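You operate a simulated robot arm through the tools that you are given. There is no shell and no other tool. Be economical: measure what you need, move in short steps, check, and stop when the job is done.

Carry out the task below with a simulated two-armed robot. There is one attempt and no reset: what you move stays moved.

Task
Grease the top of the brown lug in the press and close the jar.
Fine: hold the jar to turn its lid; use the dabber and put it back; leave the press's lever alone. Set down upright: black dabber. A coat counts when it lies all over at full strength: go over it till it gets no stronger.

The check looks at the end state, three seconds after you hand in, the way a careful person would. Anything else that was tipped, shoved, dropped, spilled or broken makes it a failure. Lids that push on must go on centred and level and be pressed home; caps that screw on are set level and turned clockwise until they are tight.

Robot
Two 7-joint arms with two-finger parallel grippers on one trunk, on a base that drives. Base frame: it is fixed to the floor where the robot stands at the start and does not move with it; the origin is under the middle of the robot, x ahead of it, y to its left, z up. Units: mm, rad, N and s.
The left shoulder is at the start at [70, 163, 1145], the right one opposite. With the tool pointing down near the work surface each hand reaches from about 380 to 880 mm from the robot's upright axis, wherever it stands, measured 20 degrees to its own side. Places, roughly: grey lug [-6500, -4750, 750]; lever of the orange press [500, 300, 900]. Payload 3.43 kg a hand.
Tool frame (each hand has its own): the origin (TCP) lies between the finger pads and is the grasp point; the fingertips stand 34 mm ahead of it; z points along the fingers, y is the line along which they close. Largest opening 128 mm; finger width 24, thickness 12; the body of the gripper, 48 by 130 mm, starts 96 mm behind the TCP.
Orientation is told as [roll, pitch, yaw] about the base's x, y, z axes, in that order, counted from this pose: with the fingers straight down and closing along the base's y, the tool's x points along the base's -x, its y along +y and its z along -z.

Tools
- The arms move only by the tool apply_moves. It takes "left_steps", "right_steps" or both (then of equal length, played together; a hand with none holds still); each is a list of rows, each a list of 3 entries, a list of its own where there are three numbers: the shift along the base's x, y, z in mm, then the turn, a rotation vector about the base's x, y, z in rad, then the finger opening in mm, from 0 to 128. In form: [[[x, y, z], [rx, ry, rz], gripper], ...]. A call has 1 to 10 rows; each row shifts and turns the commanded pose from where the row before left it. Each row takes 0.2 s and may step no farther than 50 mm and 0.15 rad from the row before; otherwise, or with a gripper value out of range, the whole call is refused. Where a pose cannot be reached the arm comes as near as it can. A force on the tool above 40 N (or 10 N above the force at the start of the call, whichever is more), or a blocked arm, ends the call early, and 0.2 s more pass. Each finger travels about 153 mm/s and halts on what it meets, pressing with about 28 N; the grip force reading is that of the motor and also rises with nothing between the fingers. The clock runs only during rows and for 0.2 s after the last one: add rows that do not move to give the fingers time. The reply holds the time, the measured pose of the TCP, the force on the tool along the base axes, the opening and the grip force, in the units named above and with some noise, with the torque about the TCP (base axes, N m) and any sound that the robot's microphone picked up.
- Cameras (640 x 400 px; columns grow to the right, rows downward): "scene" is now at [131.4, 36.6, 1372.9]; the picture's right is [0.39, -0.92, 0.00], its down [-0.52, -0.22, -0.83] and it looks along [0.76, 0.32, -0.56] (base axes); focal length 286 px, centre (320, 200). "left" rides on the left gripper at [76, 11, -160] in its tool frame; the picture's right is [-0.15, 0.99, 0.00], its down [-0.88, -0.13, -0.46] and it looks along [-0.45, -0.07, 0.89] (tool axes); focal length 234 px, centre (320, 200). "right" rides on the right gripper at [76, -11, -160] in its tool frame; the picture's right is [0.15, 0.99, 0.00], its down [-0.88, 0.13, -0.46] and it looks along [-0.45, 0.07, 0.89] (tool axes); focal length 234 px, centre (320, 200). There is no depth. A picture from a camera that has moved, and an enlarged one, comes with that camera's place and axes in the base frame and with its lens.
- capture(camera): a new picture of that camera. It takes no simulated time.
- raise_lower(by): slides the trunk up (or, below 0, down) by that many mm; the arms and the scene camera ride with it, the base frame stays. It gives what a move gives, with no picture.
- drive_base(legs): drives the robot by 1 to 6 legs, each [ahead, left, turn to the left] in mm, mm and rad, along the robot's own axes; the way and the turn of a leg run together, so that a leg with both is an arc; at most 1500 mm and 3.142 rad a leg. The arms and the cameras ride along, it lands a little off, and it stops where it bumps. It gives what a move gives.
- pan_tilt(pan, tilt): turns the head with the scene camera to pan (to the left, within 1.501 rad either way) and tilt (down, from -0.506 to 1.204), counted from straight ahead of the robot. It gives what a move gives.
- enlarge(camera, box): a new picture of the part [left, top, right, bottom] of that camera's present view, enlarged. It takes no simulated time.
- sign_off(): hands the job in; it is judged then, once.

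Work in short steps. Places have to be worked out from the pictures, the camera data and where the tool is seen: move nearer, look again, correct. Check each grasp and each placing, and mend what went wrong. You have 120 turns and 108 pictures in all, those below and enlarged ones among them. Open the grippers and draw the arms clear of the work before you hand the job in, unless the task says otherwise; then end with one line.

The tools are called after ">>>" as name(argument=value, ...) on one line, values as JSON. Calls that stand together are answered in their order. apply_moves: Moves the arms, as the interface text tells. Its arguments: {"type":"object","properties":{"left_steps":{"type":"array","items":{"type":"array"}},"right_steps":{"type":"array","items":{"type":"array"}}},"required":[]} The other tools are called the same way: raise_lower (by) slides the trunk up or down; drive_base (legs) drives the base; pan_tilt (pan, tilt) turns the head that bears the scene camera; capture (camera) takes a picture; enlarge (camera, box) takes an enlarged picture of a part of a camera's view; sign_off () hands the job in.

At the start:

```text
time_s: 0.0
left_ee_pos: [493.4, 520.9, 1208.5]
left_ee_rot: [-0.001, 0.0, 0.002]
left_wrist_force: [1.2, 0.7, -0.7]
left_moment: [0.02, 0.02, -0.01]
left_finger_gap: 127.9
left_grasp_force: 0.1
right_ee_pos: [512.9, -87.5, 1226.0]
right_ee_rot: [0.0, -0.001, -0.003]
right_wrist_force: [0.4, -0.2, -0.3]
right_moment: [0.01, 0.01, 0.01]
right_finger_gap: 128.2
right_grasp_force: 0.1
trunk travel left (down, up): [-625.0, 315.0]
robot x, y, heading: [-2.2, -2.6, 0.002]
head pan, tilt: [0.398, 0.595]
```

scene: 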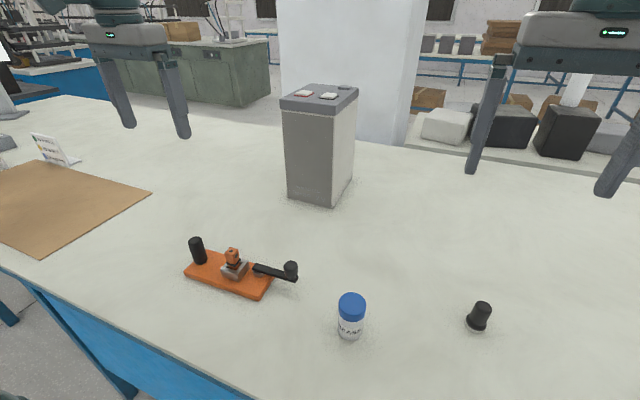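
right: 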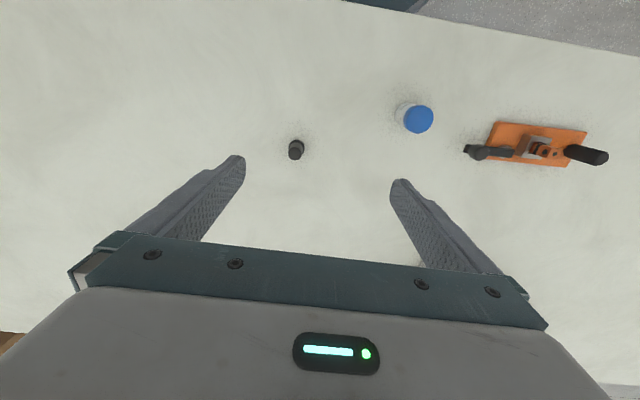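
left: 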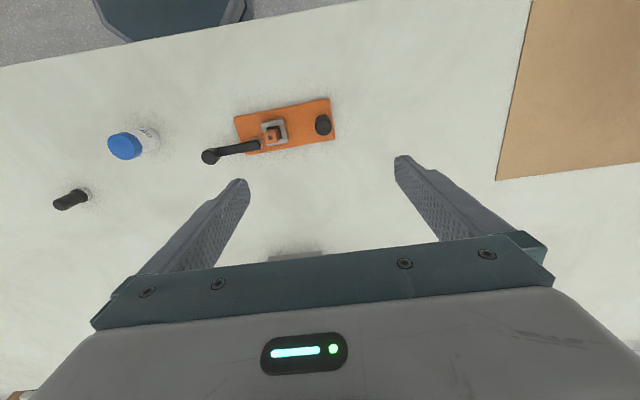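

I look closer at the press, jar and dabber to judge their shapes.

>>> enlarge(camera="scene", box=[170, 220, 310, 308])

>>> enlarge(camera="scene", box=[320, 270, 520, 395])

>>> enlarge(camera="left", box=[180, 80, 360, 192])

>>> enlarge(camera="right", box=[270, 80, 450, 192])

```text
4.55 times, centred on (240, 264) of scene
camera zoom: at [131.4, 36.6, 1372.9], right [0.39, -0.92, 0.0], down [-0.52, -0.22, -0.83], along [0.76, 0.32, -0.56], focal length 1302 px, centre (684, -91)
```

zoom: 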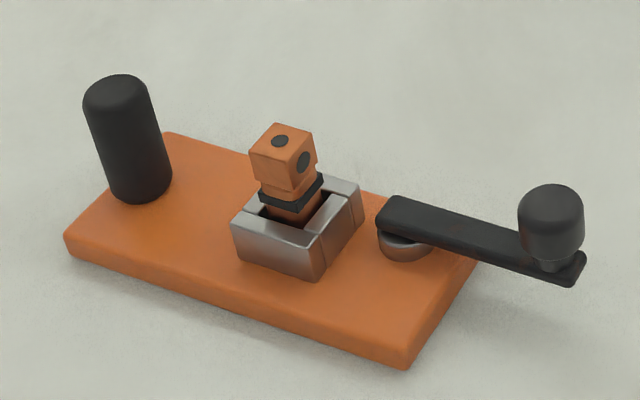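

```text
3.20 times, centred on (420, 332) of scene
camera zoom: at [131.4, 36.6, 1372.9], right [0.39, -0.92, 0.0], down [-0.52, -0.22, -0.83], along [0.76, 0.32, -0.56], focal length 916 px, centre (0, -224)
```

zoom: 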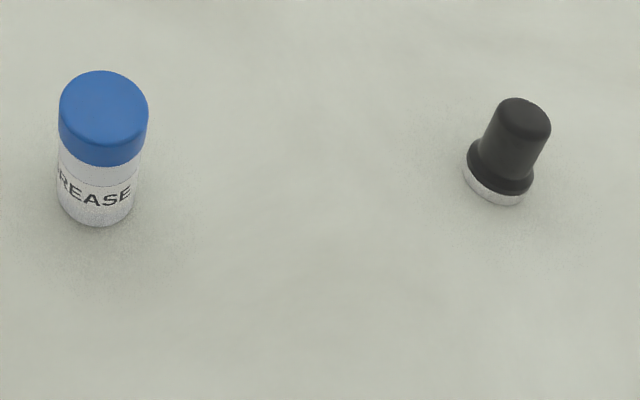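

```text
3.56 times, centred on (270, 136) of left
camera zoom: at [418.4, 533.4, 1367.0], right [0.15, 0.99, 0.0], down [0.88, -0.13, 0.46], along [0.45, -0.07, -0.89], focal length 833 px, centre (498, 428)
```

zoom: 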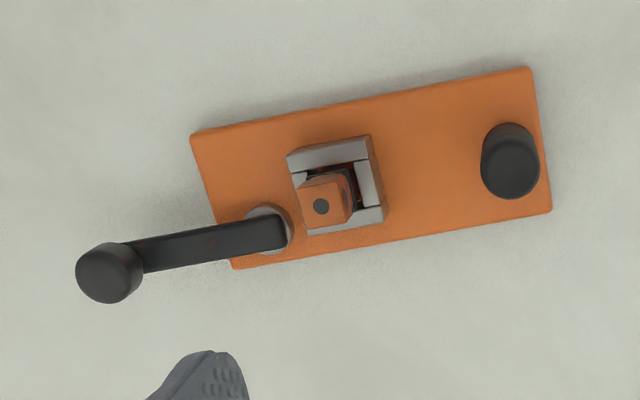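

```text
3.56 times, centred on (360, 136) of right
camera zoom: at [440.0, -99.3, 1385.0], right [-0.15, 0.99, 0.0], down [0.88, 0.13, 0.46], along [0.45, 0.07, -0.89], focal length 833 px, centre (178, 428)
```

zoom: 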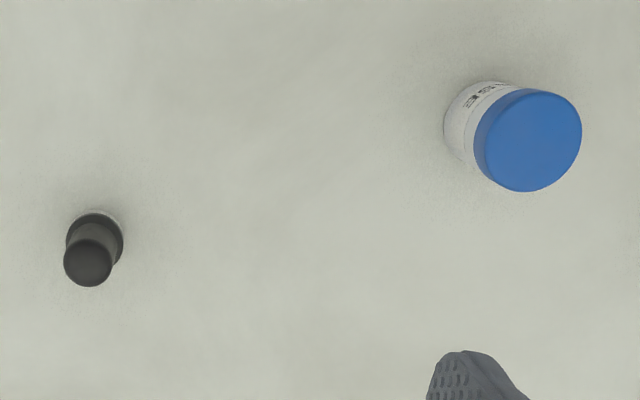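

Estimates: jar lid top ≈ (485,117,870), lid ⌀≈57. Dabber ≈ (596,-132), about 65 tall. Lug top ≈ (505,420,890). I bring both hands down for closer views.

>>> apply_moves(left_steps=[[[0, -25, -40], [0, 0, 0], 128], [[0, -25, -40], [0, 0, 0], 128], [[0, -25, -40], [0, 0, 0], 128], [[0, -20, -30], [0, 0, 0], 128], [[0, 0, 0], [0, 0, 0], 128]], right_steps=[[[0, 25, -40], [0, 0, 0], 128], [[0, 25, -40], [0, 0, 0], 128], [[0, 25, -40], [0, 0, 0], 128], [[0, 20, -30], [0, 0, 0], 128], [[0, 0, 0], [0, 0, 0], 128]])

>>> capture(camera="left")

>>> capture(camera="right")

```text
time_s: 1.2
left_ee_pos: [492.2, 426.4, 1057.5]
left_ee_rot: [0.0, 0.0, 0.003]
left_wrist_force: [-0.4, 0.2, 0.6]
left_moment: [-0.04, -0.03, 0.02]
left_finger_gap: 128.1
left_grasp_force: 0.1
right_ee_pos: [513.7, 7.4, 1074.2]
right_ee_rot: [0.0, -0.003, -0.003]
right_wrist_force: [-1.5, 0.2, 0.2]
right_moment: [0.02, -0.02, 0.01]
right_finger_gap: 127.9
right_grasp_force: 0.1
trunk travel left (down, up): [-625.0, 315.0]
robot x, y, heading: [-1.4, -2.3, -0.001]
head pan, tilt: [0.398, 0.595]
```

```text
100 pictures are left
camera left: at [416.7, 438.5, 1216.8], right [0.15, 0.99, 0.0], down [0.88, -0.13, 0.46], along [0.45, -0.07, -0.89], focal length 234 px, centre (320, 200)
```

left: 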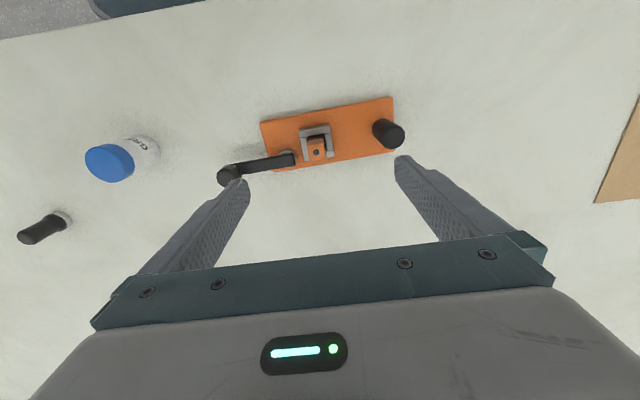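

```text
99 pictures are left
camera right: at [438.3, -5.3, 1234.7], right [-0.15, 0.99, 0.0], down [0.88, 0.13, 0.46], along [0.45, 0.07, -0.89], focal length 234 px, centre (320, 200)
```

right: 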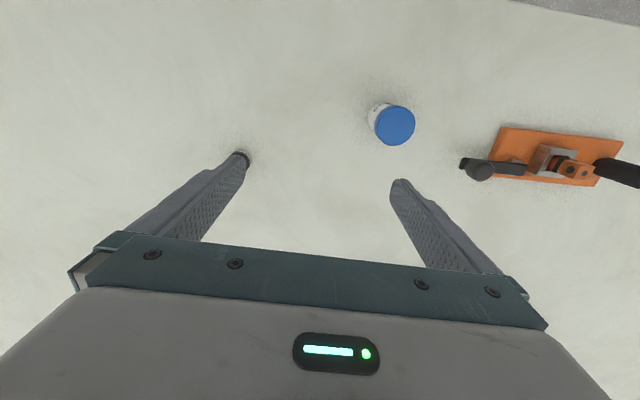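

I zoom in on the lid, the lug, and the jar from these nearer views.

>>> enlarge(camera="right", box=[350, 90, 430, 140])

>>> enlarge(camera="left", box=[270, 100, 366, 160])

>>> enlarge(camera="left", box=[70, 120, 166, 180])

```text
8.00 times, centred on (390, 115) of right
camera zoom: at [438.3, -5.3, 1234.7], right [-0.15, 0.99, 0.0], down [0.88, 0.13, 0.46], along [0.45, 0.07, -0.89], focal length 1873 px, centre (-240, 880)
```

zoom: 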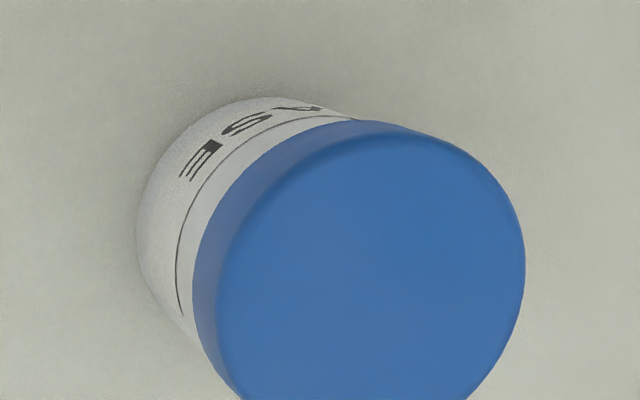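

```text
6.67 times, centred on (318, 130) of left
camera zoom: at [416.7, 438.5, 1216.8], right [0.15, 0.99, 0.0], down [0.88, -0.13, 0.46], along [0.45, -0.07, -0.89], focal length 1561 px, centre (333, 667)
```

zoom: 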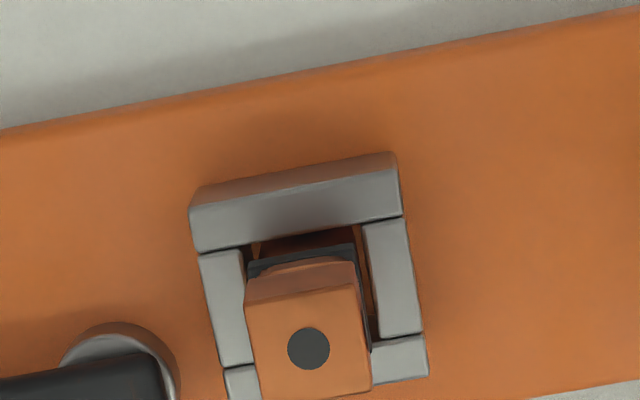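

```text
6.67 times, centred on (118, 150) of left
camera zoom: at [416.7, 438.5, 1216.8], right [0.15, 0.99, 0.0], down [0.88, -0.13, 0.46], along [0.45, -0.07, -0.89], focal length 1561 px, centre (1667, 533)
```

zoom: 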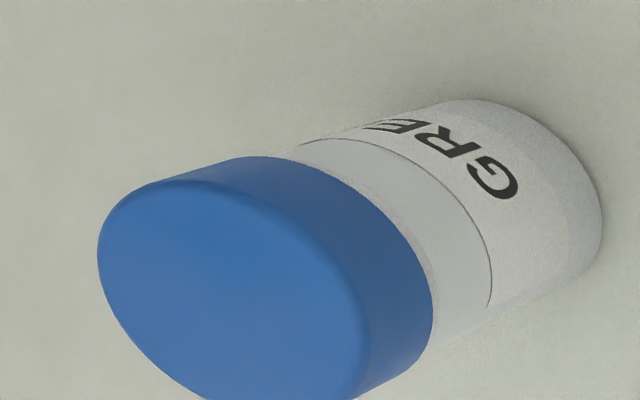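

The jar sits at about (481,113) with lid top ≈ 885 and lid bottom ≈ 858. The right hand will hold the jar body from the right side, pointing +y with a downward tilt, and the left will work from above. I turn the right hand first.

>>> apply_moves(right_steps=[[[-3, -14, 0], [0, 0, -0.15], 128], [[-3, -14, 0], [0, 0, -0.15], 128], [[-3, -14, 0], [0, 0, -0.15], 128], [[-3, -14, 0], [0, 0, -0.15], 128], [[-3, -14, 0], [0, 0, -0.15], 128], [[-3, -14, 0], [0, 0, -0.15], 128], [[-3, -14, 0], [0, 0, -0.15], 128], [[-3, -14, 0], [0, 0, -0.15], 128], [[-3, -14, 0], [0, 0, -0.15], 128], [[-3, -14, 0], [0, 0, -0.15], 128]])

>>> apply_moves(right_steps=[[[0, 0, -10], [0, 0, -0.071], 128], [[0, 0, -10], [0.14, 0, 0], 128], [[0, 0, -10], [0.14, 0, 0], 128], [[0, 0, -10], [0.14, 0, 0], 128], [[0, 0, -10], [0.14, 0, 0], 128], [[0, 0, -10], [0.14, 0, 0], 128], [[0, 0, -10], [0.14, 0, 0], 128], [[0, 0, -10], [0.14, 0, 0], 128], [[0, 0, -10], [0.14, 0, 0], 128], [[0, 0, 0], [0, 0, 0], 128]])

>>> capture(camera="right")

>>> capture(camera="scene")

```text
time_s: 3.4
left_ee_pos: [492.6, 426.7, 1058.5]
left_ee_rot: [0.0, 0.0, 0.002]
left_wrist_force: [-0.5, 0.6, -0.3]
left_moment: [0.01, 0.01, 0.0]
left_finger_gap: 128.2
left_grasp_force: 0.0
right_ee_pos: [483.0, -132.1, 1076.9]
right_ee_rot: [0.0, 0.002, -1.503]
right_wrist_force: [0.4, -0.7, 0.4]
right_moment: [0.0, 0.0, 0.05]
right_finger_gap: 128.2
right_grasp_force: 0.0
trunk travel left (down, up): [-625.0, 315.0]
robot x, y, heading: [2.4, 1.3, -0.002]
head pan, tilt: [0.398, 0.595]
```

```text
time_s: 5.6
left_ee_pos: [492.1, 427.6, 1057.8]
left_ee_rot: [-0.001, 0.0, 0.001]
left_wrist_force: [-0.7, 0.4, 0.9]
left_moment: [0.0, 0.03, 0.02]
left_finger_gap: 128.0
left_grasp_force: 0.2
right_ee_pos: [483.8, -131.6, 985.8]
right_ee_rot: [0.0, 1.119, -1.571]
right_wrist_force: [0.4, -0.8, -0.4]
right_moment: [-0.01, 0.01, -0.01]
right_finger_gap: 128.1
right_grasp_force: 0.1
trunk travel left (down, up): [-625.0, 315.0]
robot x, y, heading: [1.0, -2.2, 0.002]
head pan, tilt: [0.398, 0.595]
```

```text
95 pictures are left
camera right: at [474.8, -243.8, 1122.9], right [0.99, 0.06, 0.13], down [0.13, -0.79, -0.59], along [0.07, 0.61, -0.79], focal length 234 px, centre (320, 200)
```

right: 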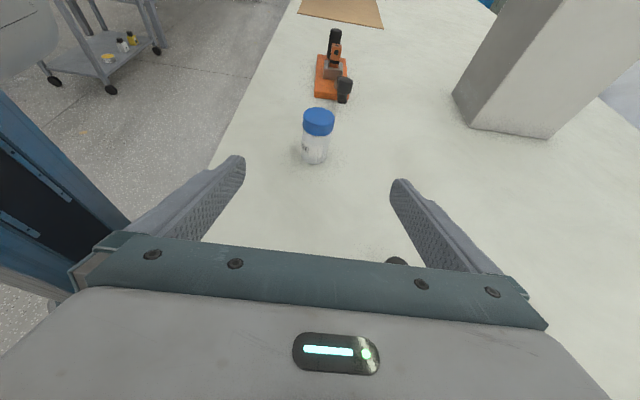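

```text
94 pictures are left
camera scene: at [131.4, 37.0, 1372.9], right [0.39, -0.92, 0.0], down [-0.52, -0.22, -0.83], along [0.76, 0.32, -0.56], focal length 286 px, centre (320, 200)
```

scene: 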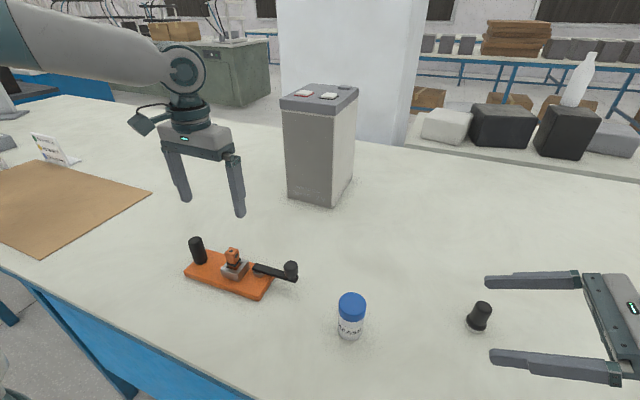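

Dabber clearance is fine with a 100 mm opening. I move the right hand along its pointing direction to just short of the jar.

>>> apply_moves(right_steps=[[[-1, 30, -25], [0, 0, 0], 100], [[-1, 34, -25], [0, 0, 0], 100], [[-1, 34, -25], [0, 0, 0], 100], [[0, 34, -25], [0, 0, 0], 100], [[0, 0, 0], [0, 0, 0], 100]])

>>> capture(camera="right")

>>> capture(camera="scene")

```text
time_s: 6.8
left_ee_pos: [491.3, 427.9, 1059.0]
left_ee_rot: [0.0, -0.004, 0.0]
left_wrist_force: [1.0, -0.8, 0.1]
left_moment: [-0.01, -0.03, 0.02]
left_finger_gap: 128.2
left_grasp_force: 0.0
right_ee_pos: [481.4, -3.1, 888.5]
right_ee_rot: [0.014, 1.114, -1.565]
right_wrist_force: [-0.3, -0.5, 0.1]
right_moment: [-0.02, 0.0, 0.0]
right_finger_gap: 100.2
right_grasp_force: 0.0
trunk travel left (down, up): [-625.0, 315.0]
robot x, y, heading: [1.4, -0.9, -0.0]
head pan, tilt: [0.398, 0.595]
```

```text
93 pictures are left
camera right: at [470.9, -113.2, 1027.1], right [0.99, 0.06, 0.14], down [0.13, -0.8, -0.59], along [0.07, 0.6, -0.8], focal length 234 px, centre (320, 200)
```

right: 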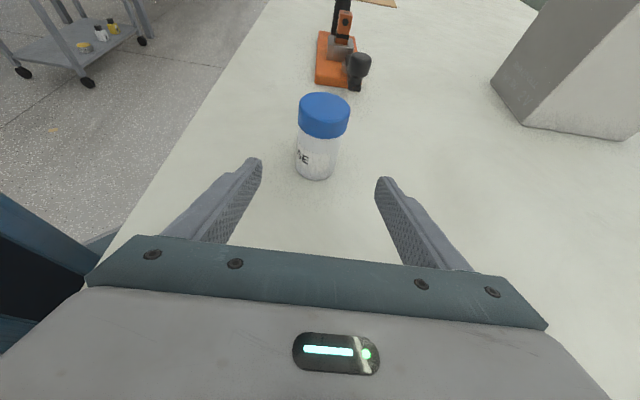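

```text
92 pictures are left
camera scene: at [128.5, 37.9, 1374.7], right [0.39, -0.92, 0.0], down [-0.52, -0.22, -0.83], along [0.76, 0.32, -0.56], focal length 286 px, centre (320, 200)
```

scene: 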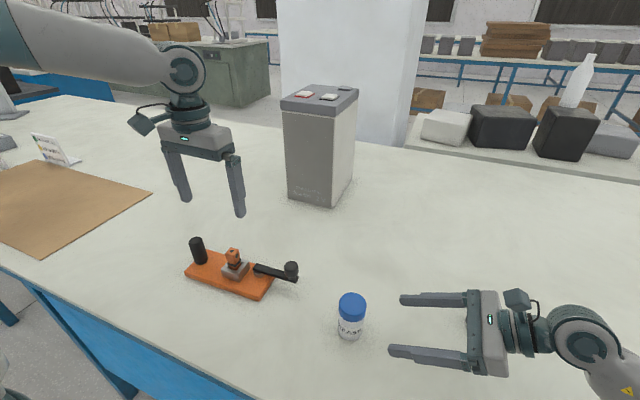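

Jar axis confirmed at ≈ (480.5,112). I advance the right hand so it straddles the jar body at z≈833.

>>> apply_moves(right_steps=[[[0, 28, -14], [0, 0, 0], 100], [[0, 29, -14], [0, 0, 0], 100], [[-1, 29, -14], [0, 0, 0], 100], [[0, 29, -12], [0, 0, 0], 100], [[0, 0, 0], [0, 0, 0], 100]])

>>> capture(camera="right")

>>> enlarge(camera="scene", box=[280, 260, 440, 360])

```text
time_s: 7.8
left_ee_pos: [484.6, 433.1, 1056.2]
left_ee_rot: [-0.011, -0.009, -0.004]
left_wrist_force: [-0.5, 0.5, -0.2]
left_moment: [-0.03, 0.03, -0.02]
left_finger_gap: 128.0
left_grasp_force: 0.1
right_ee_pos: [517.0, 16.1, 830.8]
right_ee_rot: [0.109, 0.998, -1.586]
right_wrist_force: [-9.4, -13.4, 37.4]
right_moment: [0.61, 2.24, 1.25]
right_finger_gap: 103.5
right_grasp_force: 3.0
trunk travel left (down, up): [-625.0, 315.0]
robot x, y, heading: [-2.5, -1.0, -0.009]
head pan, tilt: [0.398, 0.595]
stopped in row 4 (right hand): the arm was blocked; the commanded pose is now the measured one
```

```text
91 pictures are left
camera right: at [487.8, -75.3, 980.3], right [0.98, -0.03, 0.18], down [0.07, -0.87, -0.49], along [0.17, 0.49, -0.85], focal length 234 px, centre (320, 200)
```

right: 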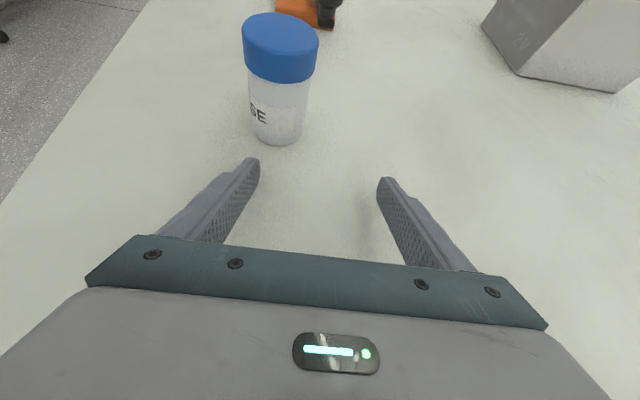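

```text
4.00 times, centred on (360, 310) of scene
camera zoom: at [118.0, 46.3, 1373.3], right [0.38, -0.92, 0.01], down [-0.51, -0.22, -0.83], along [0.77, 0.31, -0.56], focal length 1145 px, centre (160, -240)
```

zoom: 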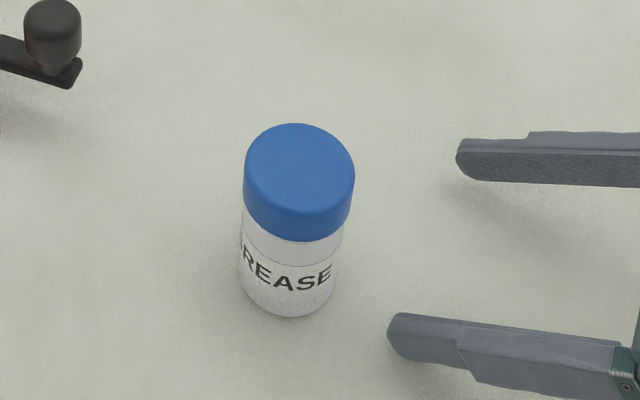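

The right arm was blocked with an upward force, and the jar is untouched. I look at the whole arm to see what it met.

>>> pan_tilt(pan=-0.2, tilt=0.9)

>>> capture(camera="scene")

```text
time_s: 8.8
left_ee_pos: [481.6, 429.9, 1061.4]
left_ee_rot: [-0.006, -0.015, -0.002]
left_wrist_force: [0.6, -0.4, 0.2]
left_moment: [-0.01, 0.0, 0.01]
left_finger_gap: 128.1
left_grasp_force: 0.1
right_ee_pos: [515.8, 16.8, 830.5]
right_ee_rot: [0.114, 0.997, -1.578]
right_wrist_force: [-5.1, -6.6, 43.5]
right_moment: [1.01, 2.36, 0.41]
right_finger_gap: 101.4
right_grasp_force: 0.7
trunk travel left (down, up): [-625.0, 315.0]
robot x, y, heading: [0.6, -1.2, -0.005]
head pan, tilt: [-0.201, 0.901]
```

```text
89 pictures are left
camera scene: at [107.7, -6.4, 1349.9], right [-0.2, -0.98, 0.0], down [-0.76, 0.15, -0.63], along [0.62, -0.13, -0.77], focal length 286 px, centre (320, 200)
```

scene: 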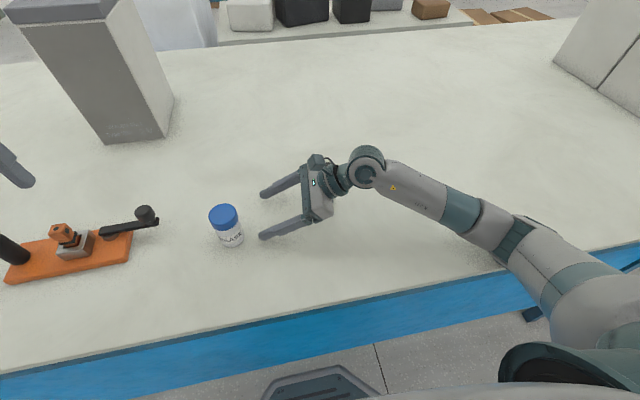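

The right elbow is resting on the table edge. I lift the hand and then raise the trunk so the elbow rides higher.

>>> apply_moves(right_steps=[[[-5, -10, 20], [0, 0, 0], 100], [[-5, -15, 25], [0, 0, 0], 100], [[-5, -15, 25], [0, 0, 0], 100], [[0, 0, 0], [0, 0, 0], 100]])

>>> raise_lower(by=250)

>>> capture(camera="scene")

```text
time_s: 9.8
left_ee_pos: [495.0, 424.4, 1056.9]
left_ee_rot: [-0.002, 0.001, -0.001]
left_wrist_force: [-0.2, 0.0, -0.5]
left_moment: [0.05, 0.0, 0.0]
left_finger_gap: 127.8
left_grasp_force: 0.0
right_ee_pos: [506.5, -25.5, 888.0]
right_ee_rot: [0.069, 1.003, -1.615]
right_wrist_force: [0.2, 0.5, -0.2]
right_moment: [0.01, 0.0, 0.03]
right_finger_gap: 99.9
right_grasp_force: 0.1
trunk travel left (down, up): [-625.0, 315.0]
robot x, y, heading: [1.5, -1.3, -0.005]
head pan, tilt: [-0.201, 0.901]
```

```text
time_s: 12.3
left_ee_pos: [493.7, 424.9, 1306.3]
left_ee_rot: [0.001, 0.001, -0.001]
left_wrist_force: [0.9, -0.5, -1.2]
left_moment: [0.0, 0.0, 0.01]
left_finger_gap: 128.2
left_grasp_force: 0.0
right_ee_pos: [506.3, -24.0, 1138.2]
right_ee_rot: [0.072, 1.004, -1.61]
right_wrist_force: [-0.1, -0.5, 0.0]
right_moment: [-0.01, 0.0, -0.02]
right_finger_gap: 100.0
right_grasp_force: 0.1
trunk travel left (down, up): [-875.0, 65.0]
robot x, y, heading: [1.4, -5.2, -0.001]
head pan, tilt: [-0.201, 0.901]
```

```text
88 pictures are left
camera scene: at [124.9, -14.5, 1597.7], right [-0.2, -0.98, 0.0], down [-0.77, 0.16, -0.62], along [0.61, -0.13, -0.78], focal length 286 px, centre (320, 200)
```

scene: 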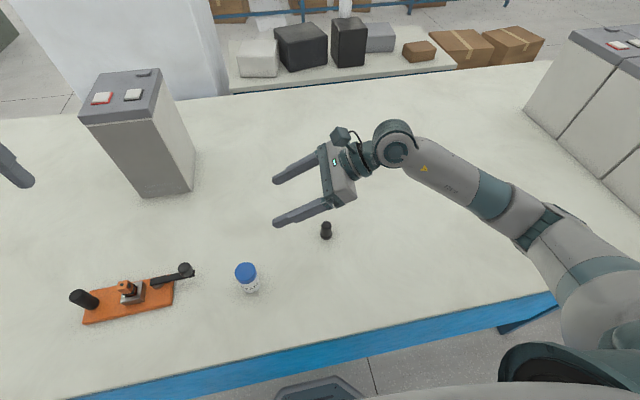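

Elbow has room now. I straighten the right hand's orientation and bring it down to a pre-grasp point at about (480,17,903).

>>> apply_moves(right_steps=[[[-5, 0, -40], [-0.01, 0.013, 0.033], 100], [[-5, 5, -40], [-0.01, 0.013, 0.033], 100], [[-5, 9, -40], [-0.01, 0.013, 0.034], 100], [[-5, 9, -40], [0, 0, 0], 100], [[-6, 9, -40], [0, 0, 0], 100], [[0, 9, -35], [0, 0, 0], 100], [[0, 0, 0], [0, 0, 0], 100]])

>>> capture(camera="right")

>>> capture(camera="scene")

```text
time_s: 13.9
left_ee_pos: [495.1, 423.9, 1307.1]
left_ee_rot: [-0.001, 0.0, -0.002]
left_wrist_force: [0.3, 0.1, 0.0]
left_moment: [0.0, -0.01, 0.0]
left_finger_gap: 128.0
left_grasp_force: 0.0
right_ee_pos: [479.6, 15.8, 904.8]
right_ee_rot: [0.003, 0.975, -1.567]
right_wrist_force: [-0.2, -0.9, -0.6]
right_moment: [0.0, -0.01, 0.02]
right_finger_gap: 100.2
right_grasp_force: 0.0
trunk travel left (down, up): [-875.0, 65.0]
robot x, y, heading: [1.5, 0.5, -0.007]
head pan, tilt: [-0.201, 0.901]
```

```text
87 pictures are left
camera right: at [470.3, -73.6, 1056.7], right [0.99, 0.08, 0.12], down [0.13, -0.87, -0.47], along [0.07, 0.48, -0.87], focal length 234 px, centre (320, 200)
```

right: 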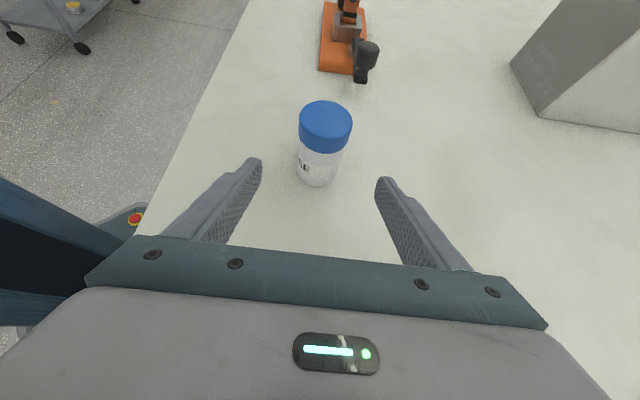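

```text
86 pictures are left
camera scene: at [124.6, -14.8, 1597.8], right [-0.2, -0.98, 0.0], down [-0.77, 0.16, -0.62], along [0.61, -0.13, -0.78], focal length 286 px, centre (320, 200)
```

scene: 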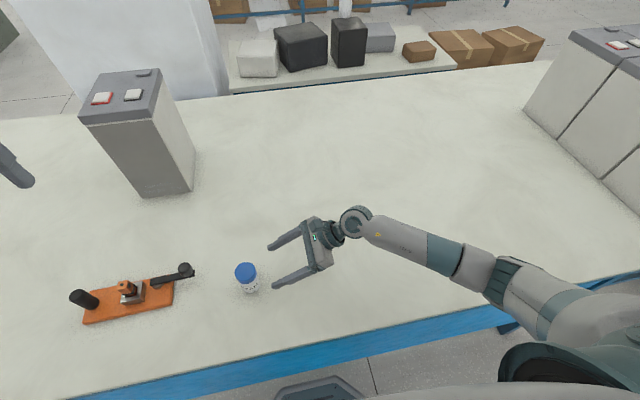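

Clear so far. I advance along the finger direction to straddle the jar body.

>>> apply_moves(right_steps=[[[0, 24, -17], [0, 0, 0], 100], [[0, 24, -17], [0, 0, 0], 100], [[1, 24, -17], [0, 0, 0], 100], [[0, 24, -15], [0, 0, 0], 100], [[0, 0, 0], [0, 0, 0], 100]])

>>> capture(camera="right")

>>> enlarge(camera="scene", box=[200, 220, 360, 320])

```text
time_s: 15.1
left_ee_pos: [494.4, 423.8, 1306.4]
left_ee_rot: [0.002, -0.001, -0.001]
left_wrist_force: [0.3, -0.2, 0.7]
left_moment: [0.05, -0.02, 0.05]
left_finger_gap: 128.3
left_grasp_force: 0.0
right_ee_pos: [481.5, 114.2, 840.9]
right_ee_rot: [0.004, 0.973, -1.568]
right_wrist_force: [0.2, -0.1, 0.4]
right_moment: [0.0, 0.01, 0.02]
right_finger_gap: 99.8
right_grasp_force: 0.0
trunk travel left (down, up): [-875.0, 65.0]
robot x, y, heading: [0.7, -1.9, -0.003]
head pan, tilt: [-0.201, 0.901]
```

```text
85 pictures are left
camera right: at [470.9, 22.9, 991.2], right [0.99, 0.08, 0.12], down [0.13, -0.87, -0.47], along [0.07, 0.48, -0.87], focal length 234 px, centre (320, 200)
```

right: 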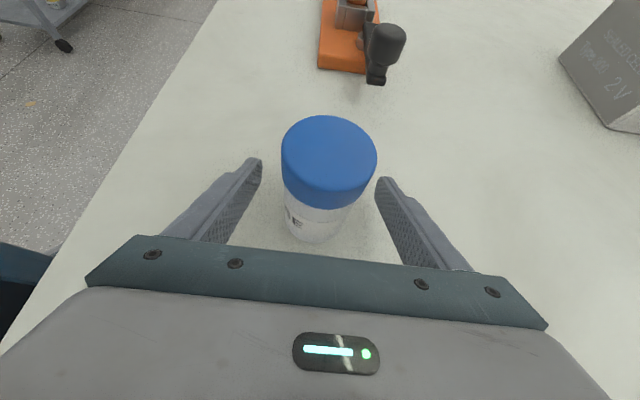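

```text
4.00 times, centred on (280, 270) of scene
camera zoom: at [124.6, -15.0, 1597.7], right [-0.2, -0.98, 0.0], down [-0.77, 0.16, -0.62], along [0.61, -0.13, -0.78], focal length 1145 px, centre (480, -80)
```

zoom: 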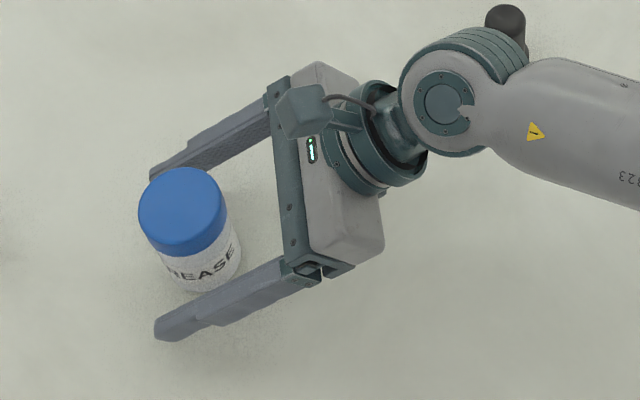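

Jar axis in this view is ≈ (483,108). I nudge the hand there and close on the body.

>>> apply_moves(right_steps=[[[1.5, -4, -1], [0, 0, 0], 90], [[0, 0, 0], [0, 0, 0], 70], [[0, 0, 0], [0, 0, 0], 60], [[0, 0, 0], [0, 0, 0], 50], [[0, 0, 0], [0, 0, 0], 40], [[0, 0, 0], [0, 0, 0], 40]])

>>> enlarge(camera="scene", box=[200, 220, 360, 320])

>>> capture(camera="right")

```text
time_s: 16.5
left_ee_pos: [494.9, 424.7, 1307.4]
left_ee_rot: [-0.001, 0.001, -0.002]
left_wrist_force: [-0.7, 0.1, 0.6]
left_moment: [0.0, -0.01, 0.01]
left_finger_gap: 127.9
left_grasp_force: 0.1
right_ee_pos: [481.9, 109.4, 838.2]
right_ee_rot: [0.005, 0.972, -1.567]
right_wrist_force: [-0.4, 0.0, 0.6]
right_moment: [0.0, 0.06, 0.01]
right_finger_gap: 51.0
right_grasp_force: 28.1
trunk travel left (down, up): [-875.0, 65.0]
robot x, y, heading: [3.3, -1.3, -0.003]
head pan, tilt: [-0.201, 0.901]
```

```text
4.00 times, centred on (280, 270) of scene
camera zoom: at [124.6, -14.5, 1597.8], right [-0.2, -0.98, 0.0], down [-0.77, 0.16, -0.62], along [0.61, -0.13, -0.78], focal length 1145 px, centre (480, -80)
```

zoom: 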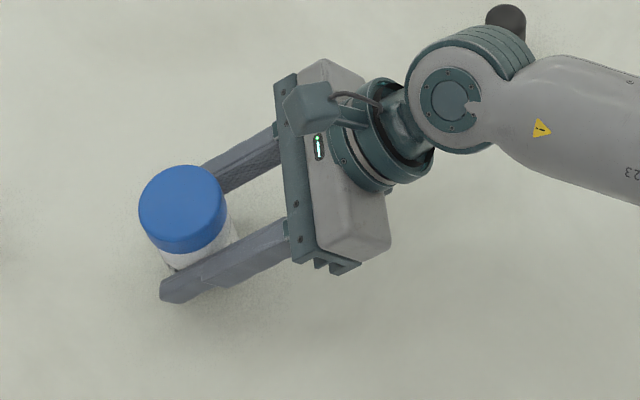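

```text
82 pictures are left
camera right: at [472.4, 18.8, 990.4], right [0.99, 0.08, 0.12], down [0.13, -0.87, -0.47], along [0.07, 0.48, -0.87], focal length 234 px, centre (320, 200)
```

right: 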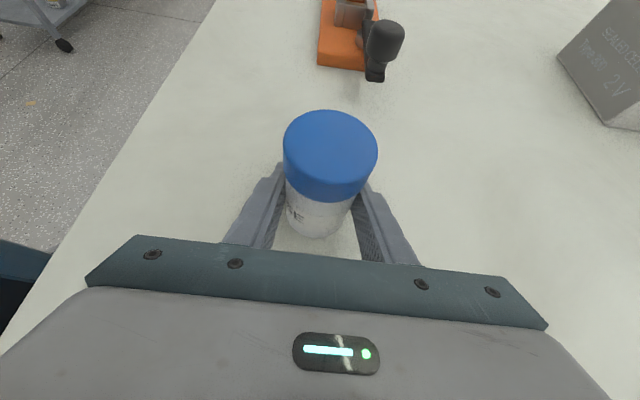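

The jar is gripped at ⌀51, but the right fingers stand high enough to get in the way of turning the lid. I regrasp lower and nearer the fingertips so the left fingers can swing freely above.

>>> apply_moves(right_steps=[[[0, 0, 0], [0, 0, 0], 66], [[0, 0, 0], [0, 0, 0], 66], [[0, -6, -2], [0, 0, 0], 66], [[0, -7, -4], [0, 0, 0], 66], [[0, 0, 0], [0, 0, 0], 60], [[0, 0, 0], [0, 0, 0], 50], [[0, 0, 0], [0, 0, 0], 40], [[0, 0, 0], [0, 0, 0], 40]])

>>> capture(camera="right")

>>> enlarge(camera="scene", box=[200, 220, 360, 320])

```text
time_s: 18.3
left_ee_pos: [494.3, 423.9, 1305.6]
left_ee_rot: [0.002, -0.001, -0.002]
left_wrist_force: [-0.5, 0.2, 0.7]
left_moment: [-0.01, 0.01, 0.0]
left_finger_gap: 127.9
left_grasp_force: 0.1
right_ee_pos: [482.0, 95.6, 832.6]
right_ee_rot: [0.004, 0.973, -1.566]
right_wrist_force: [0.3, 0.0, -0.2]
right_moment: [-0.01, 0.03, 0.0]
right_finger_gap: 50.9
right_grasp_force: 28.7
trunk travel left (down, up): [-875.0, 65.0]
robot x, y, heading: [2.3, -0.6, -0.004]
head pan, tilt: [-0.201, 0.901]
```

```text
81 pictures are left
camera right: at [472.6, 5.4, 984.5], right [0.99, 0.08, 0.12], down [0.13, -0.87, -0.47], along [0.07, 0.48, -0.87], focal length 234 px, centre (320, 200)
```

right: 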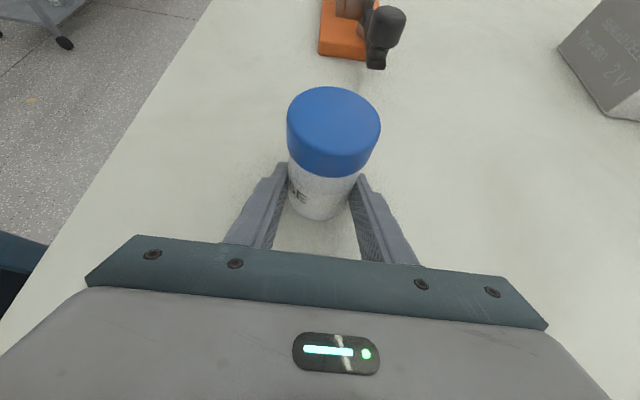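

```text
4.00 times, centred on (280, 270) of scene
camera zoom: at [124.8, -14.5, 1597.7], right [-0.2, -0.98, 0.0], down [-0.77, 0.16, -0.62], along [0.61, -0.13, -0.78], focal length 1145 px, centre (480, -80)
```

zoom: 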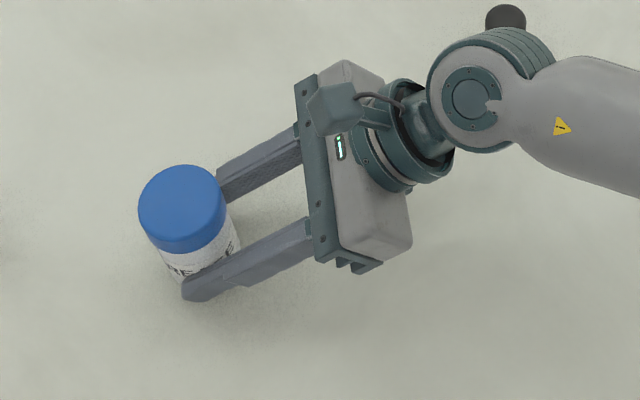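

Jar held low. I bring the left hand above the lid at about (483,112), turning it clockwise first so it has room to unscrew counter-clockwise.

>>> apply_moves(left_steps=[[[-1, -31, -24], [0, 0, -0.14], 100], [[-1, -31, -24], [0, 0, -0.14], 100], [[-1, -31, -24], [0, 0, -0.14], 100], [[-1, -31, -24], [0, 0, -0.14], 100], [[-1, -31, -24], [0, 0, -0.14], 100], [[-1, -31, -24], [0, 0, -0.14], 100], [[-1, -31, -24], [0, 0, -0.14], 100], [[-1, -31, -24], [0, 0, -0.14], 100], [[-1, -31, -24], [0, 0, -0.14], 100], [[-1, -33, -24], [0, 0, -0.14], 100]])

>>> capture(camera="left")

>>> capture(camera="scene")

```text
time_s: 20.5
left_ee_pos: [473.5, 171.8, 1106.1]
left_ee_rot: [0.0, -0.001, -1.4]
left_wrist_force: [-0.2, -0.5, 0.0]
left_moment: [0.0, -0.01, 0.0]
left_finger_gap: 100.0
left_grasp_force: 0.2
left hand out of reach, approached as far as the arm can: row 9, 10
right_ee_pos: [481.4, 95.3, 832.2]
right_ee_rot: [0.002, 0.97, -1.568]
right_wrist_force: [-0.4, -1.0, -0.2]
right_moment: [-0.03, 0.09, -0.01]
right_finger_gap: 50.5
right_grasp_force: 28.0
trunk travel left (down, up): [-875.0, 65.0]
robot x, y, heading: [0.0, -1.8, -0.001]
head pan, tilt: [-0.201, 0.901]
```

```text
79 pictures are left
camera left: at [472.6, 248.4, 1265.3], right [1.0, 0.02, 0.0], down [0.02, -0.89, 0.46], along [0.01, -0.46, -0.89], focal length 234 px, centre (320, 200)
```

left: 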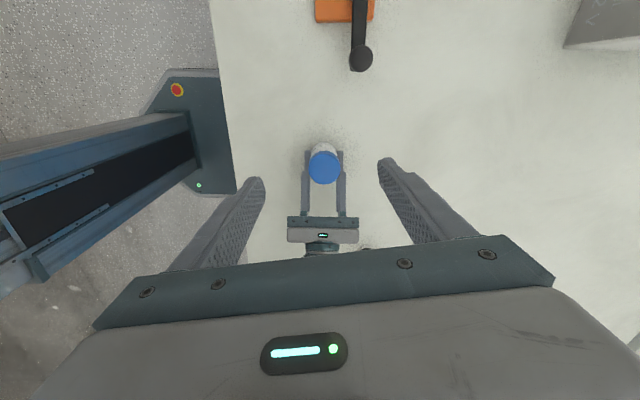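

```text
78 pictures are left
camera scene: at [124.5, -14.3, 1597.7], right [-0.2, -0.98, 0.0], down [-0.77, 0.16, -0.62], along [0.61, -0.13, -0.78], focal length 286 px, centre (320, 200)
```

scene: 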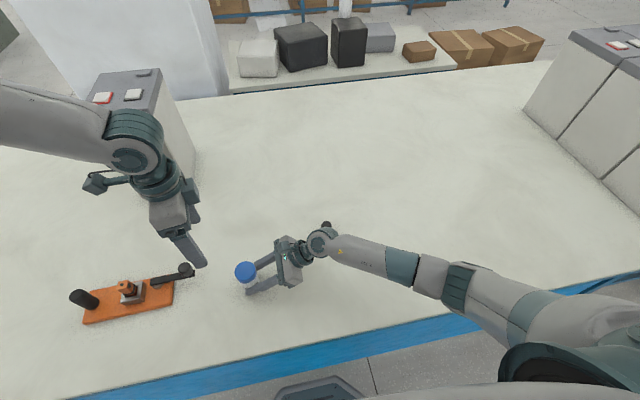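

At yaw −1.4 the left arm can't get there. I turn back part of the way and see where it lands.

>>> apply_moves(left_steps=[[[0, 0, 0], [0, 0, 0.15], 100], [[0, 0, 0], [0, 0, 0.15], 100], [[0, 0, 0], [0, 0, 0.15], 100], [[0, 0, 0], [0, 0, 0], 100]])

```text
time_s: 21.5
left_ee_pos: [472.9, 170.3, 1105.7]
left_ee_rot: [-0.003, -0.001, -0.949]
left_wrist_force: [0.2, 0.0, 0.8]
left_moment: [-0.04, -0.01, 0.02]
left_finger_gap: 100.2
left_grasp_force: 0.0
right_ee_pos: [481.7, 96.0, 832.8]
right_ee_rot: [0.004, 0.971, -1.567]
right_wrist_force: [0.0, 0.4, 1.0]
right_moment: [-0.01, 0.04, 0.01]
right_finger_gap: 50.8
right_grasp_force: 28.2
trunk travel left (down, up): [-875.0, 65.0]
robot x, y, heading: [-2.9, -1.5, -0.006]
head pan, tilt: [-0.201, 0.901]
```

Commanded pose follows the measured one. I step toward the jar from here at yaw −0.95.

>>> apply_moves(left_steps=[[[3, -20, -20], [0, 0, 0], 100], [[3, -20, -20], [0, 0, 0], 100], [[3, -18, -20], [0, 0, 0], 100], [[0, 0, -20], [0, 0, 0], 100], [[0, 0, 0], [0, 0, 0], 100]])

>>> capture(camera="left")

```text
time_s: 22.7
left_ee_pos: [467.8, 189.1, 1079.4]
left_ee_rot: [-0.004, 0.0, -0.951]
left_wrist_force: [0.3, 0.4, -0.4]
left_moment: [0.01, 0.03, 0.0]
left_finger_gap: 100.0
left_grasp_force: 0.2
left hand out of reach, approached as far as the arm can: row 1, 2, 3, 4
right_ee_pos: [481.9, 96.0, 831.6]
right_ee_rot: [0.002, 0.973, -1.565]
right_wrist_force: [0.0, -0.2, -0.6]
right_moment: [-0.01, 0.01, 0.02]
right_finger_gap: 50.8
right_grasp_force: 27.6
trunk travel left (down, up): [-875.0, 65.0]
robot x, y, heading: [-0.2, -0.6, -0.002]
head pan, tilt: [-0.201, 0.901]
```

```text
77 pictures are left
camera left: at [434.6, 257.6, 1239.0], right [0.89, 0.46, 0.0], down [0.41, -0.79, 0.46], along [0.21, -0.41, -0.89], focal length 234 px, centre (320, 200)
```

left: 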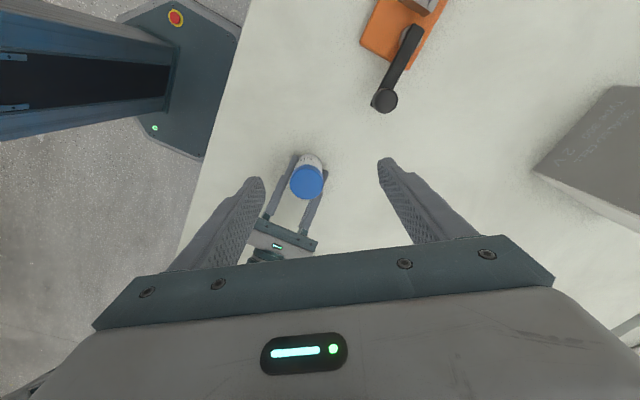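

The left arm can't swing that far inward. I release the jar, withdraw the right hand, and drive the base to the right and slightly back, so the jar falls in both hands' good range.

>>> apply_moves(right_steps=[[[0, 0, 0], [0, 0, 0], 80], [[0, 0, 0], [0, 0, 0], 100], [[0, -28, 19], [0, 0, 0], 100], [[0, -28, 19], [0, 0, 0], 100], [[0, -28, 19], [0, 0, 0], 100], [[0, -28, 19], [0, 0, 0], 100], [[0, -10, 30], [0, 0, 0], 100], [[0, 0, 40], [0, 0, 0], 100], [[0, 0, 40], [0, 0, 0], 100]])

>>> drive_base(legs=[[-60, 0, 0], [0, -150, 0]])

>>> capture(camera="scene")

```text
time_s: 24.7
left_ee_pos: [467.8, 188.3, 1079.9]
left_ee_rot: [0.0, 0.0, -0.951]
left_wrist_force: [0.1, 0.1, -1.1]
left_moment: [-0.01, -0.02, 0.02]
left_finger_gap: 100.0
left_grasp_force: 0.2
right_ee_pos: [482.0, -26.1, 1018.2]
right_ee_rot: [0.003, 0.97, -1.569]
right_wrist_force: [0.1, -0.3, 0.6]
right_moment: [0.0, -0.02, -0.01]
right_finger_gap: 100.0
right_grasp_force: 0.0
trunk travel left (down, up): [-875.0, 65.0]
robot x, y, heading: [2.5, -1.1, -0.001]
head pan, tilt: [-0.201, 0.901]
```

```text
time_s: 26.7
left_ee_pos: [408.4, 43.6, 1079.2]
left_ee_rot: [-0.001, -0.002, -0.948]
left_wrist_force: [-0.2, 0.4, 0.1]
left_moment: [-0.05, 0.01, -0.02]
left_finger_gap: 100.2
left_grasp_force: 0.1
right_ee_pos: [424.0, -172.7, 1018.6]
right_ee_rot: [0.005, 0.972, -1.566]
right_wrist_force: [0.3, 0.2, 0.5]
right_moment: [-0.03, -0.02, 0.05]
right_finger_gap: 100.1
right_grasp_force: 0.1
trunk travel left (down, up): [-875.0, 65.0]
robot x, y, heading: [-60.7, -154.7, -0.0]
head pan, tilt: [-0.201, 0.901]
```

```text
76 pictures are left
camera scene: at [64.8, -161.0, 1597.8], right [-0.2, -0.98, 0.0], down [-0.77, 0.16, -0.62], along [0.61, -0.13, -0.78], focal length 286 px, centre (320, 200)
```

scene: 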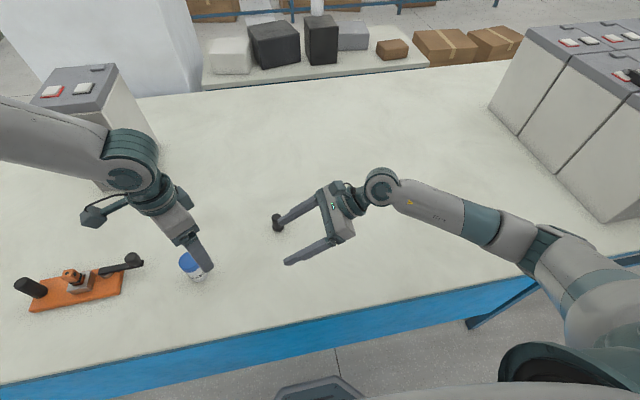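

Now I move the left hand over the lid at (483,112,1000), testing its reach.

>>> apply_moves(left_steps=[[[25, 22, 0], [0, 0, 0], 100], [[25, 23, 0], [0, 0, 0], 100], [[25, 23, -25], [0, 0, -0.1], 100], [[0, 0, -30], [0, 0, -0.15], 100], [[0, 0, -25], [0, 0, -0.1], 100], [[0, 0, 0], [0, 0, 0], 100]])

>>> capture(camera="left")

```text
time_s: 28.1
left_ee_pos: [472.4, 122.5, 1019.8]
left_ee_rot: [-0.002, -0.001, -1.3]
left_wrist_force: [0.2, -1.2, 0.1]
left_moment: [-0.06, -0.01, 0.0]
left_finger_gap: 100.0
left_grasp_force: 0.0
left hand out of reach, approached as far as the arm can: row 4, 5
right_ee_pos: [421.4, -174.2, 1017.3]
right_ee_rot: [0.001, 0.974, -1.567]
right_wrist_force: [0.6, 0.0, -0.1]
right_moment: [-0.01, 0.0, 0.01]
right_finger_gap: 100.3
right_grasp_force: 0.0
trunk travel left (down, up): [-875.0, 65.0]
robot x, y, heading: [-55.4, -150.3, -0.0]
head pan, tilt: [-0.201, 0.901]
```

```text
75 pictures are left
camera left: at [464.8, 200.3, 1179.6], right [0.99, 0.12, 0.0], down [0.11, -0.88, 0.46], along [0.06, -0.45, -0.89], focal length 234 px, centre (320, 200)
```

left: 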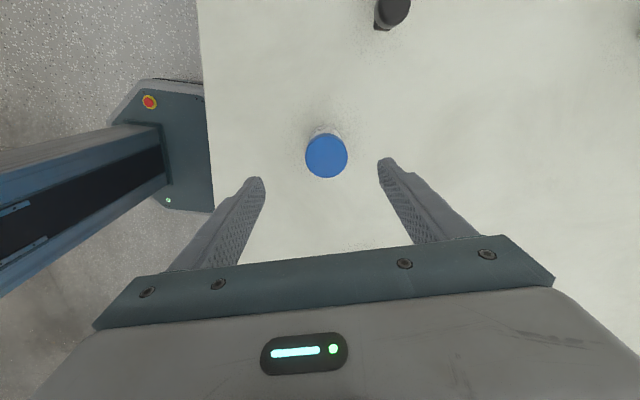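

Reach is still limited at this trunk height or yaw. I test whether it's the yaw, by turning back toward 0 and then descending.

>>> apply_moves(left_steps=[[[2, -2, 0], [0, 0, 0.15], 100], [[2, -2, 0], [0, 0, 0.15], 100], [[2, -2, 0], [0, 0, 0.15], 100], [[2, -2, 0], [0, 0, 0.15], 100], [[2, -2, 0], [0, 0, 0.15], 100], [[1, -1, 0], [0, 0, 0.15], 100], [[0, 0, -20], [0, 0, 0.15], 100], [[0, 0, -20], [0, 0, 0], 100], [[0, 0, 0], [0, 0, 0], 100]])

```text
time_s: 30.1
left_ee_pos: [471.1, 135.1, 1012.8]
left_ee_rot: [-0.001, 0.0, -0.248]
left_wrist_force: [-0.3, 0.0, -0.2]
left_moment: [0.01, -0.02, 0.03]
left_finger_gap: 100.2
left_grasp_force: 0.0
left hand out of reach, approached as far as the arm can: row 2, 4, 7, 8
right_ee_pos: [421.7, -173.1, 1018.6]
right_ee_rot: [0.003, 0.974, -1.565]
right_wrist_force: [-0.5, -0.3, -0.7]
right_moment: [-0.01, 0.02, 0.03]
right_finger_gap: 100.1
right_grasp_force: 0.1
trunk travel left (down, up): [-875.0, 65.0]
robot x, y, heading: [-56.5, -151.0, -0.003]
head pan, tilt: [-0.201, 0.901]
```

Not the yaw, so it's the trunk height. I raise the left hand, lower the trunk by 130, and test again.

>>> apply_moves(left_steps=[[[0, 0, 45], [0, 0, 0], 100], [[0, 0, 45], [0, 0, 0], 100], [[0, 0, 45], [0, 0, 0], 100]], right_steps=[[[0, 0, 45], [0, 0, 0], 100], [[0, 0, 45], [0, 0, 0], 100], [[0, 0, 45], [0, 0, 0], 100]])

>>> raise_lower(by=-130)

>>> apply_moves(left_steps=[[[6, -11, 0], [0, 0, -0.15], 100], [[6, -12, 0], [0, 0, -0.15], 100], [[0, 0, 0], [0, 0, -0.15], 100], [[0, 0, 0], [0, 0, -0.15], 100], [[0, 0, 0], [0, 0, -0.15], 100], [[0, 0, -20], [0, 0, -0.15], 100], [[0, 0, -20], [0, 0, -0.1], 100], [[0, 0, 0], [0, 0, 0], 100]])

>>> capture(camera="left")

```text
time_s: 30.9
left_ee_pos: [469.6, 133.4, 1146.4]
left_ee_rot: [-0.002, 0.001, -0.247]
left_wrist_force: [-0.1, 0.5, 0.4]
left_moment: [-0.01, -0.04, -0.02]
left_finger_gap: 100.1
left_grasp_force: 0.1
right_ee_pos: [421.4, -173.4, 1152.4]
right_ee_rot: [0.003, 0.971, -1.564]
right_wrist_force: [-1.4, 0.9, 0.5]
right_moment: [0.03, 0.0, -0.01]
right_finger_gap: 99.8
right_grasp_force: 0.1
trunk travel left (down, up): [-875.0, 65.0]
robot x, y, heading: [-58.9, -151.9, 0.002]
head pan, tilt: [-0.201, 0.901]
```

```text
time_s: 32.5
left_ee_pos: [469.9, 134.0, 1017.1]
left_ee_rot: [-0.004, -0.001, -0.249]
left_wrist_force: [-0.2, -0.3, -0.4]
left_moment: [0.01, -0.01, 0.01]
left_finger_gap: 100.1
left_grasp_force: 0.1
right_ee_pos: [424.0, -174.2, 1022.3]
right_ee_rot: [0.004, 0.975, -1.564]
right_wrist_force: [-0.5, -0.5, 0.3]
right_moment: [0.02, -0.02, -0.01]
right_finger_gap: 100.1
right_grasp_force: 0.0
trunk travel left (down, up): [-745.0, 195.0]
robot x, y, heading: [-58.1, -150.0, 0.002]
head pan, tilt: [-0.201, 0.901]
```

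```text
time_s: 34.3
left_ee_pos: [483.1, 111.5, 976.2]
left_ee_rot: [0.0, 0.0, -1.248]
left_wrist_force: [0.1, -0.2, 1.2]
left_moment: [0.01, -0.04, -0.02]
left_finger_gap: 99.8
left_grasp_force: 0.1
right_ee_pos: [423.7, -174.1, 1020.9]
right_ee_rot: [0.005, 0.973, -1.564]
right_wrist_force: [0.1, 1.0, 0.9]
right_moment: [0.03, 0.03, -0.01]
right_finger_gap: 100.3
right_grasp_force: 0.1
trunk travel left (down, up): [-745.0, 195.0]
robot x, y, heading: [-58.3, -148.3, 0.005]
head pan, tilt: [-0.201, 0.901]
```

```text
74 pictures are left
camera left: at [470.6, 187.3, 1136.3], right [0.98, 0.17, 0.0], down [0.15, -0.88, 0.46], along [0.08, -0.45, -0.89], focal length 234 px, centre (320, 200)
```

left: 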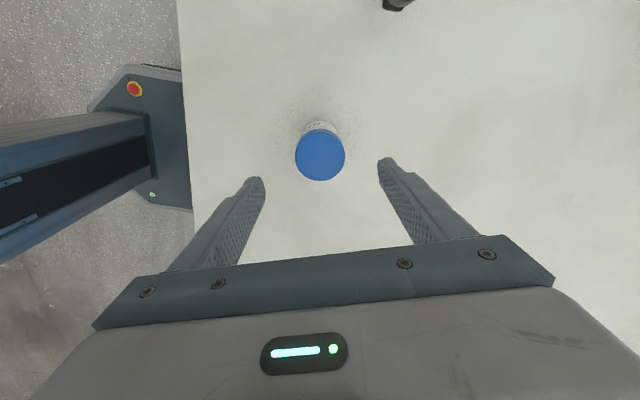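

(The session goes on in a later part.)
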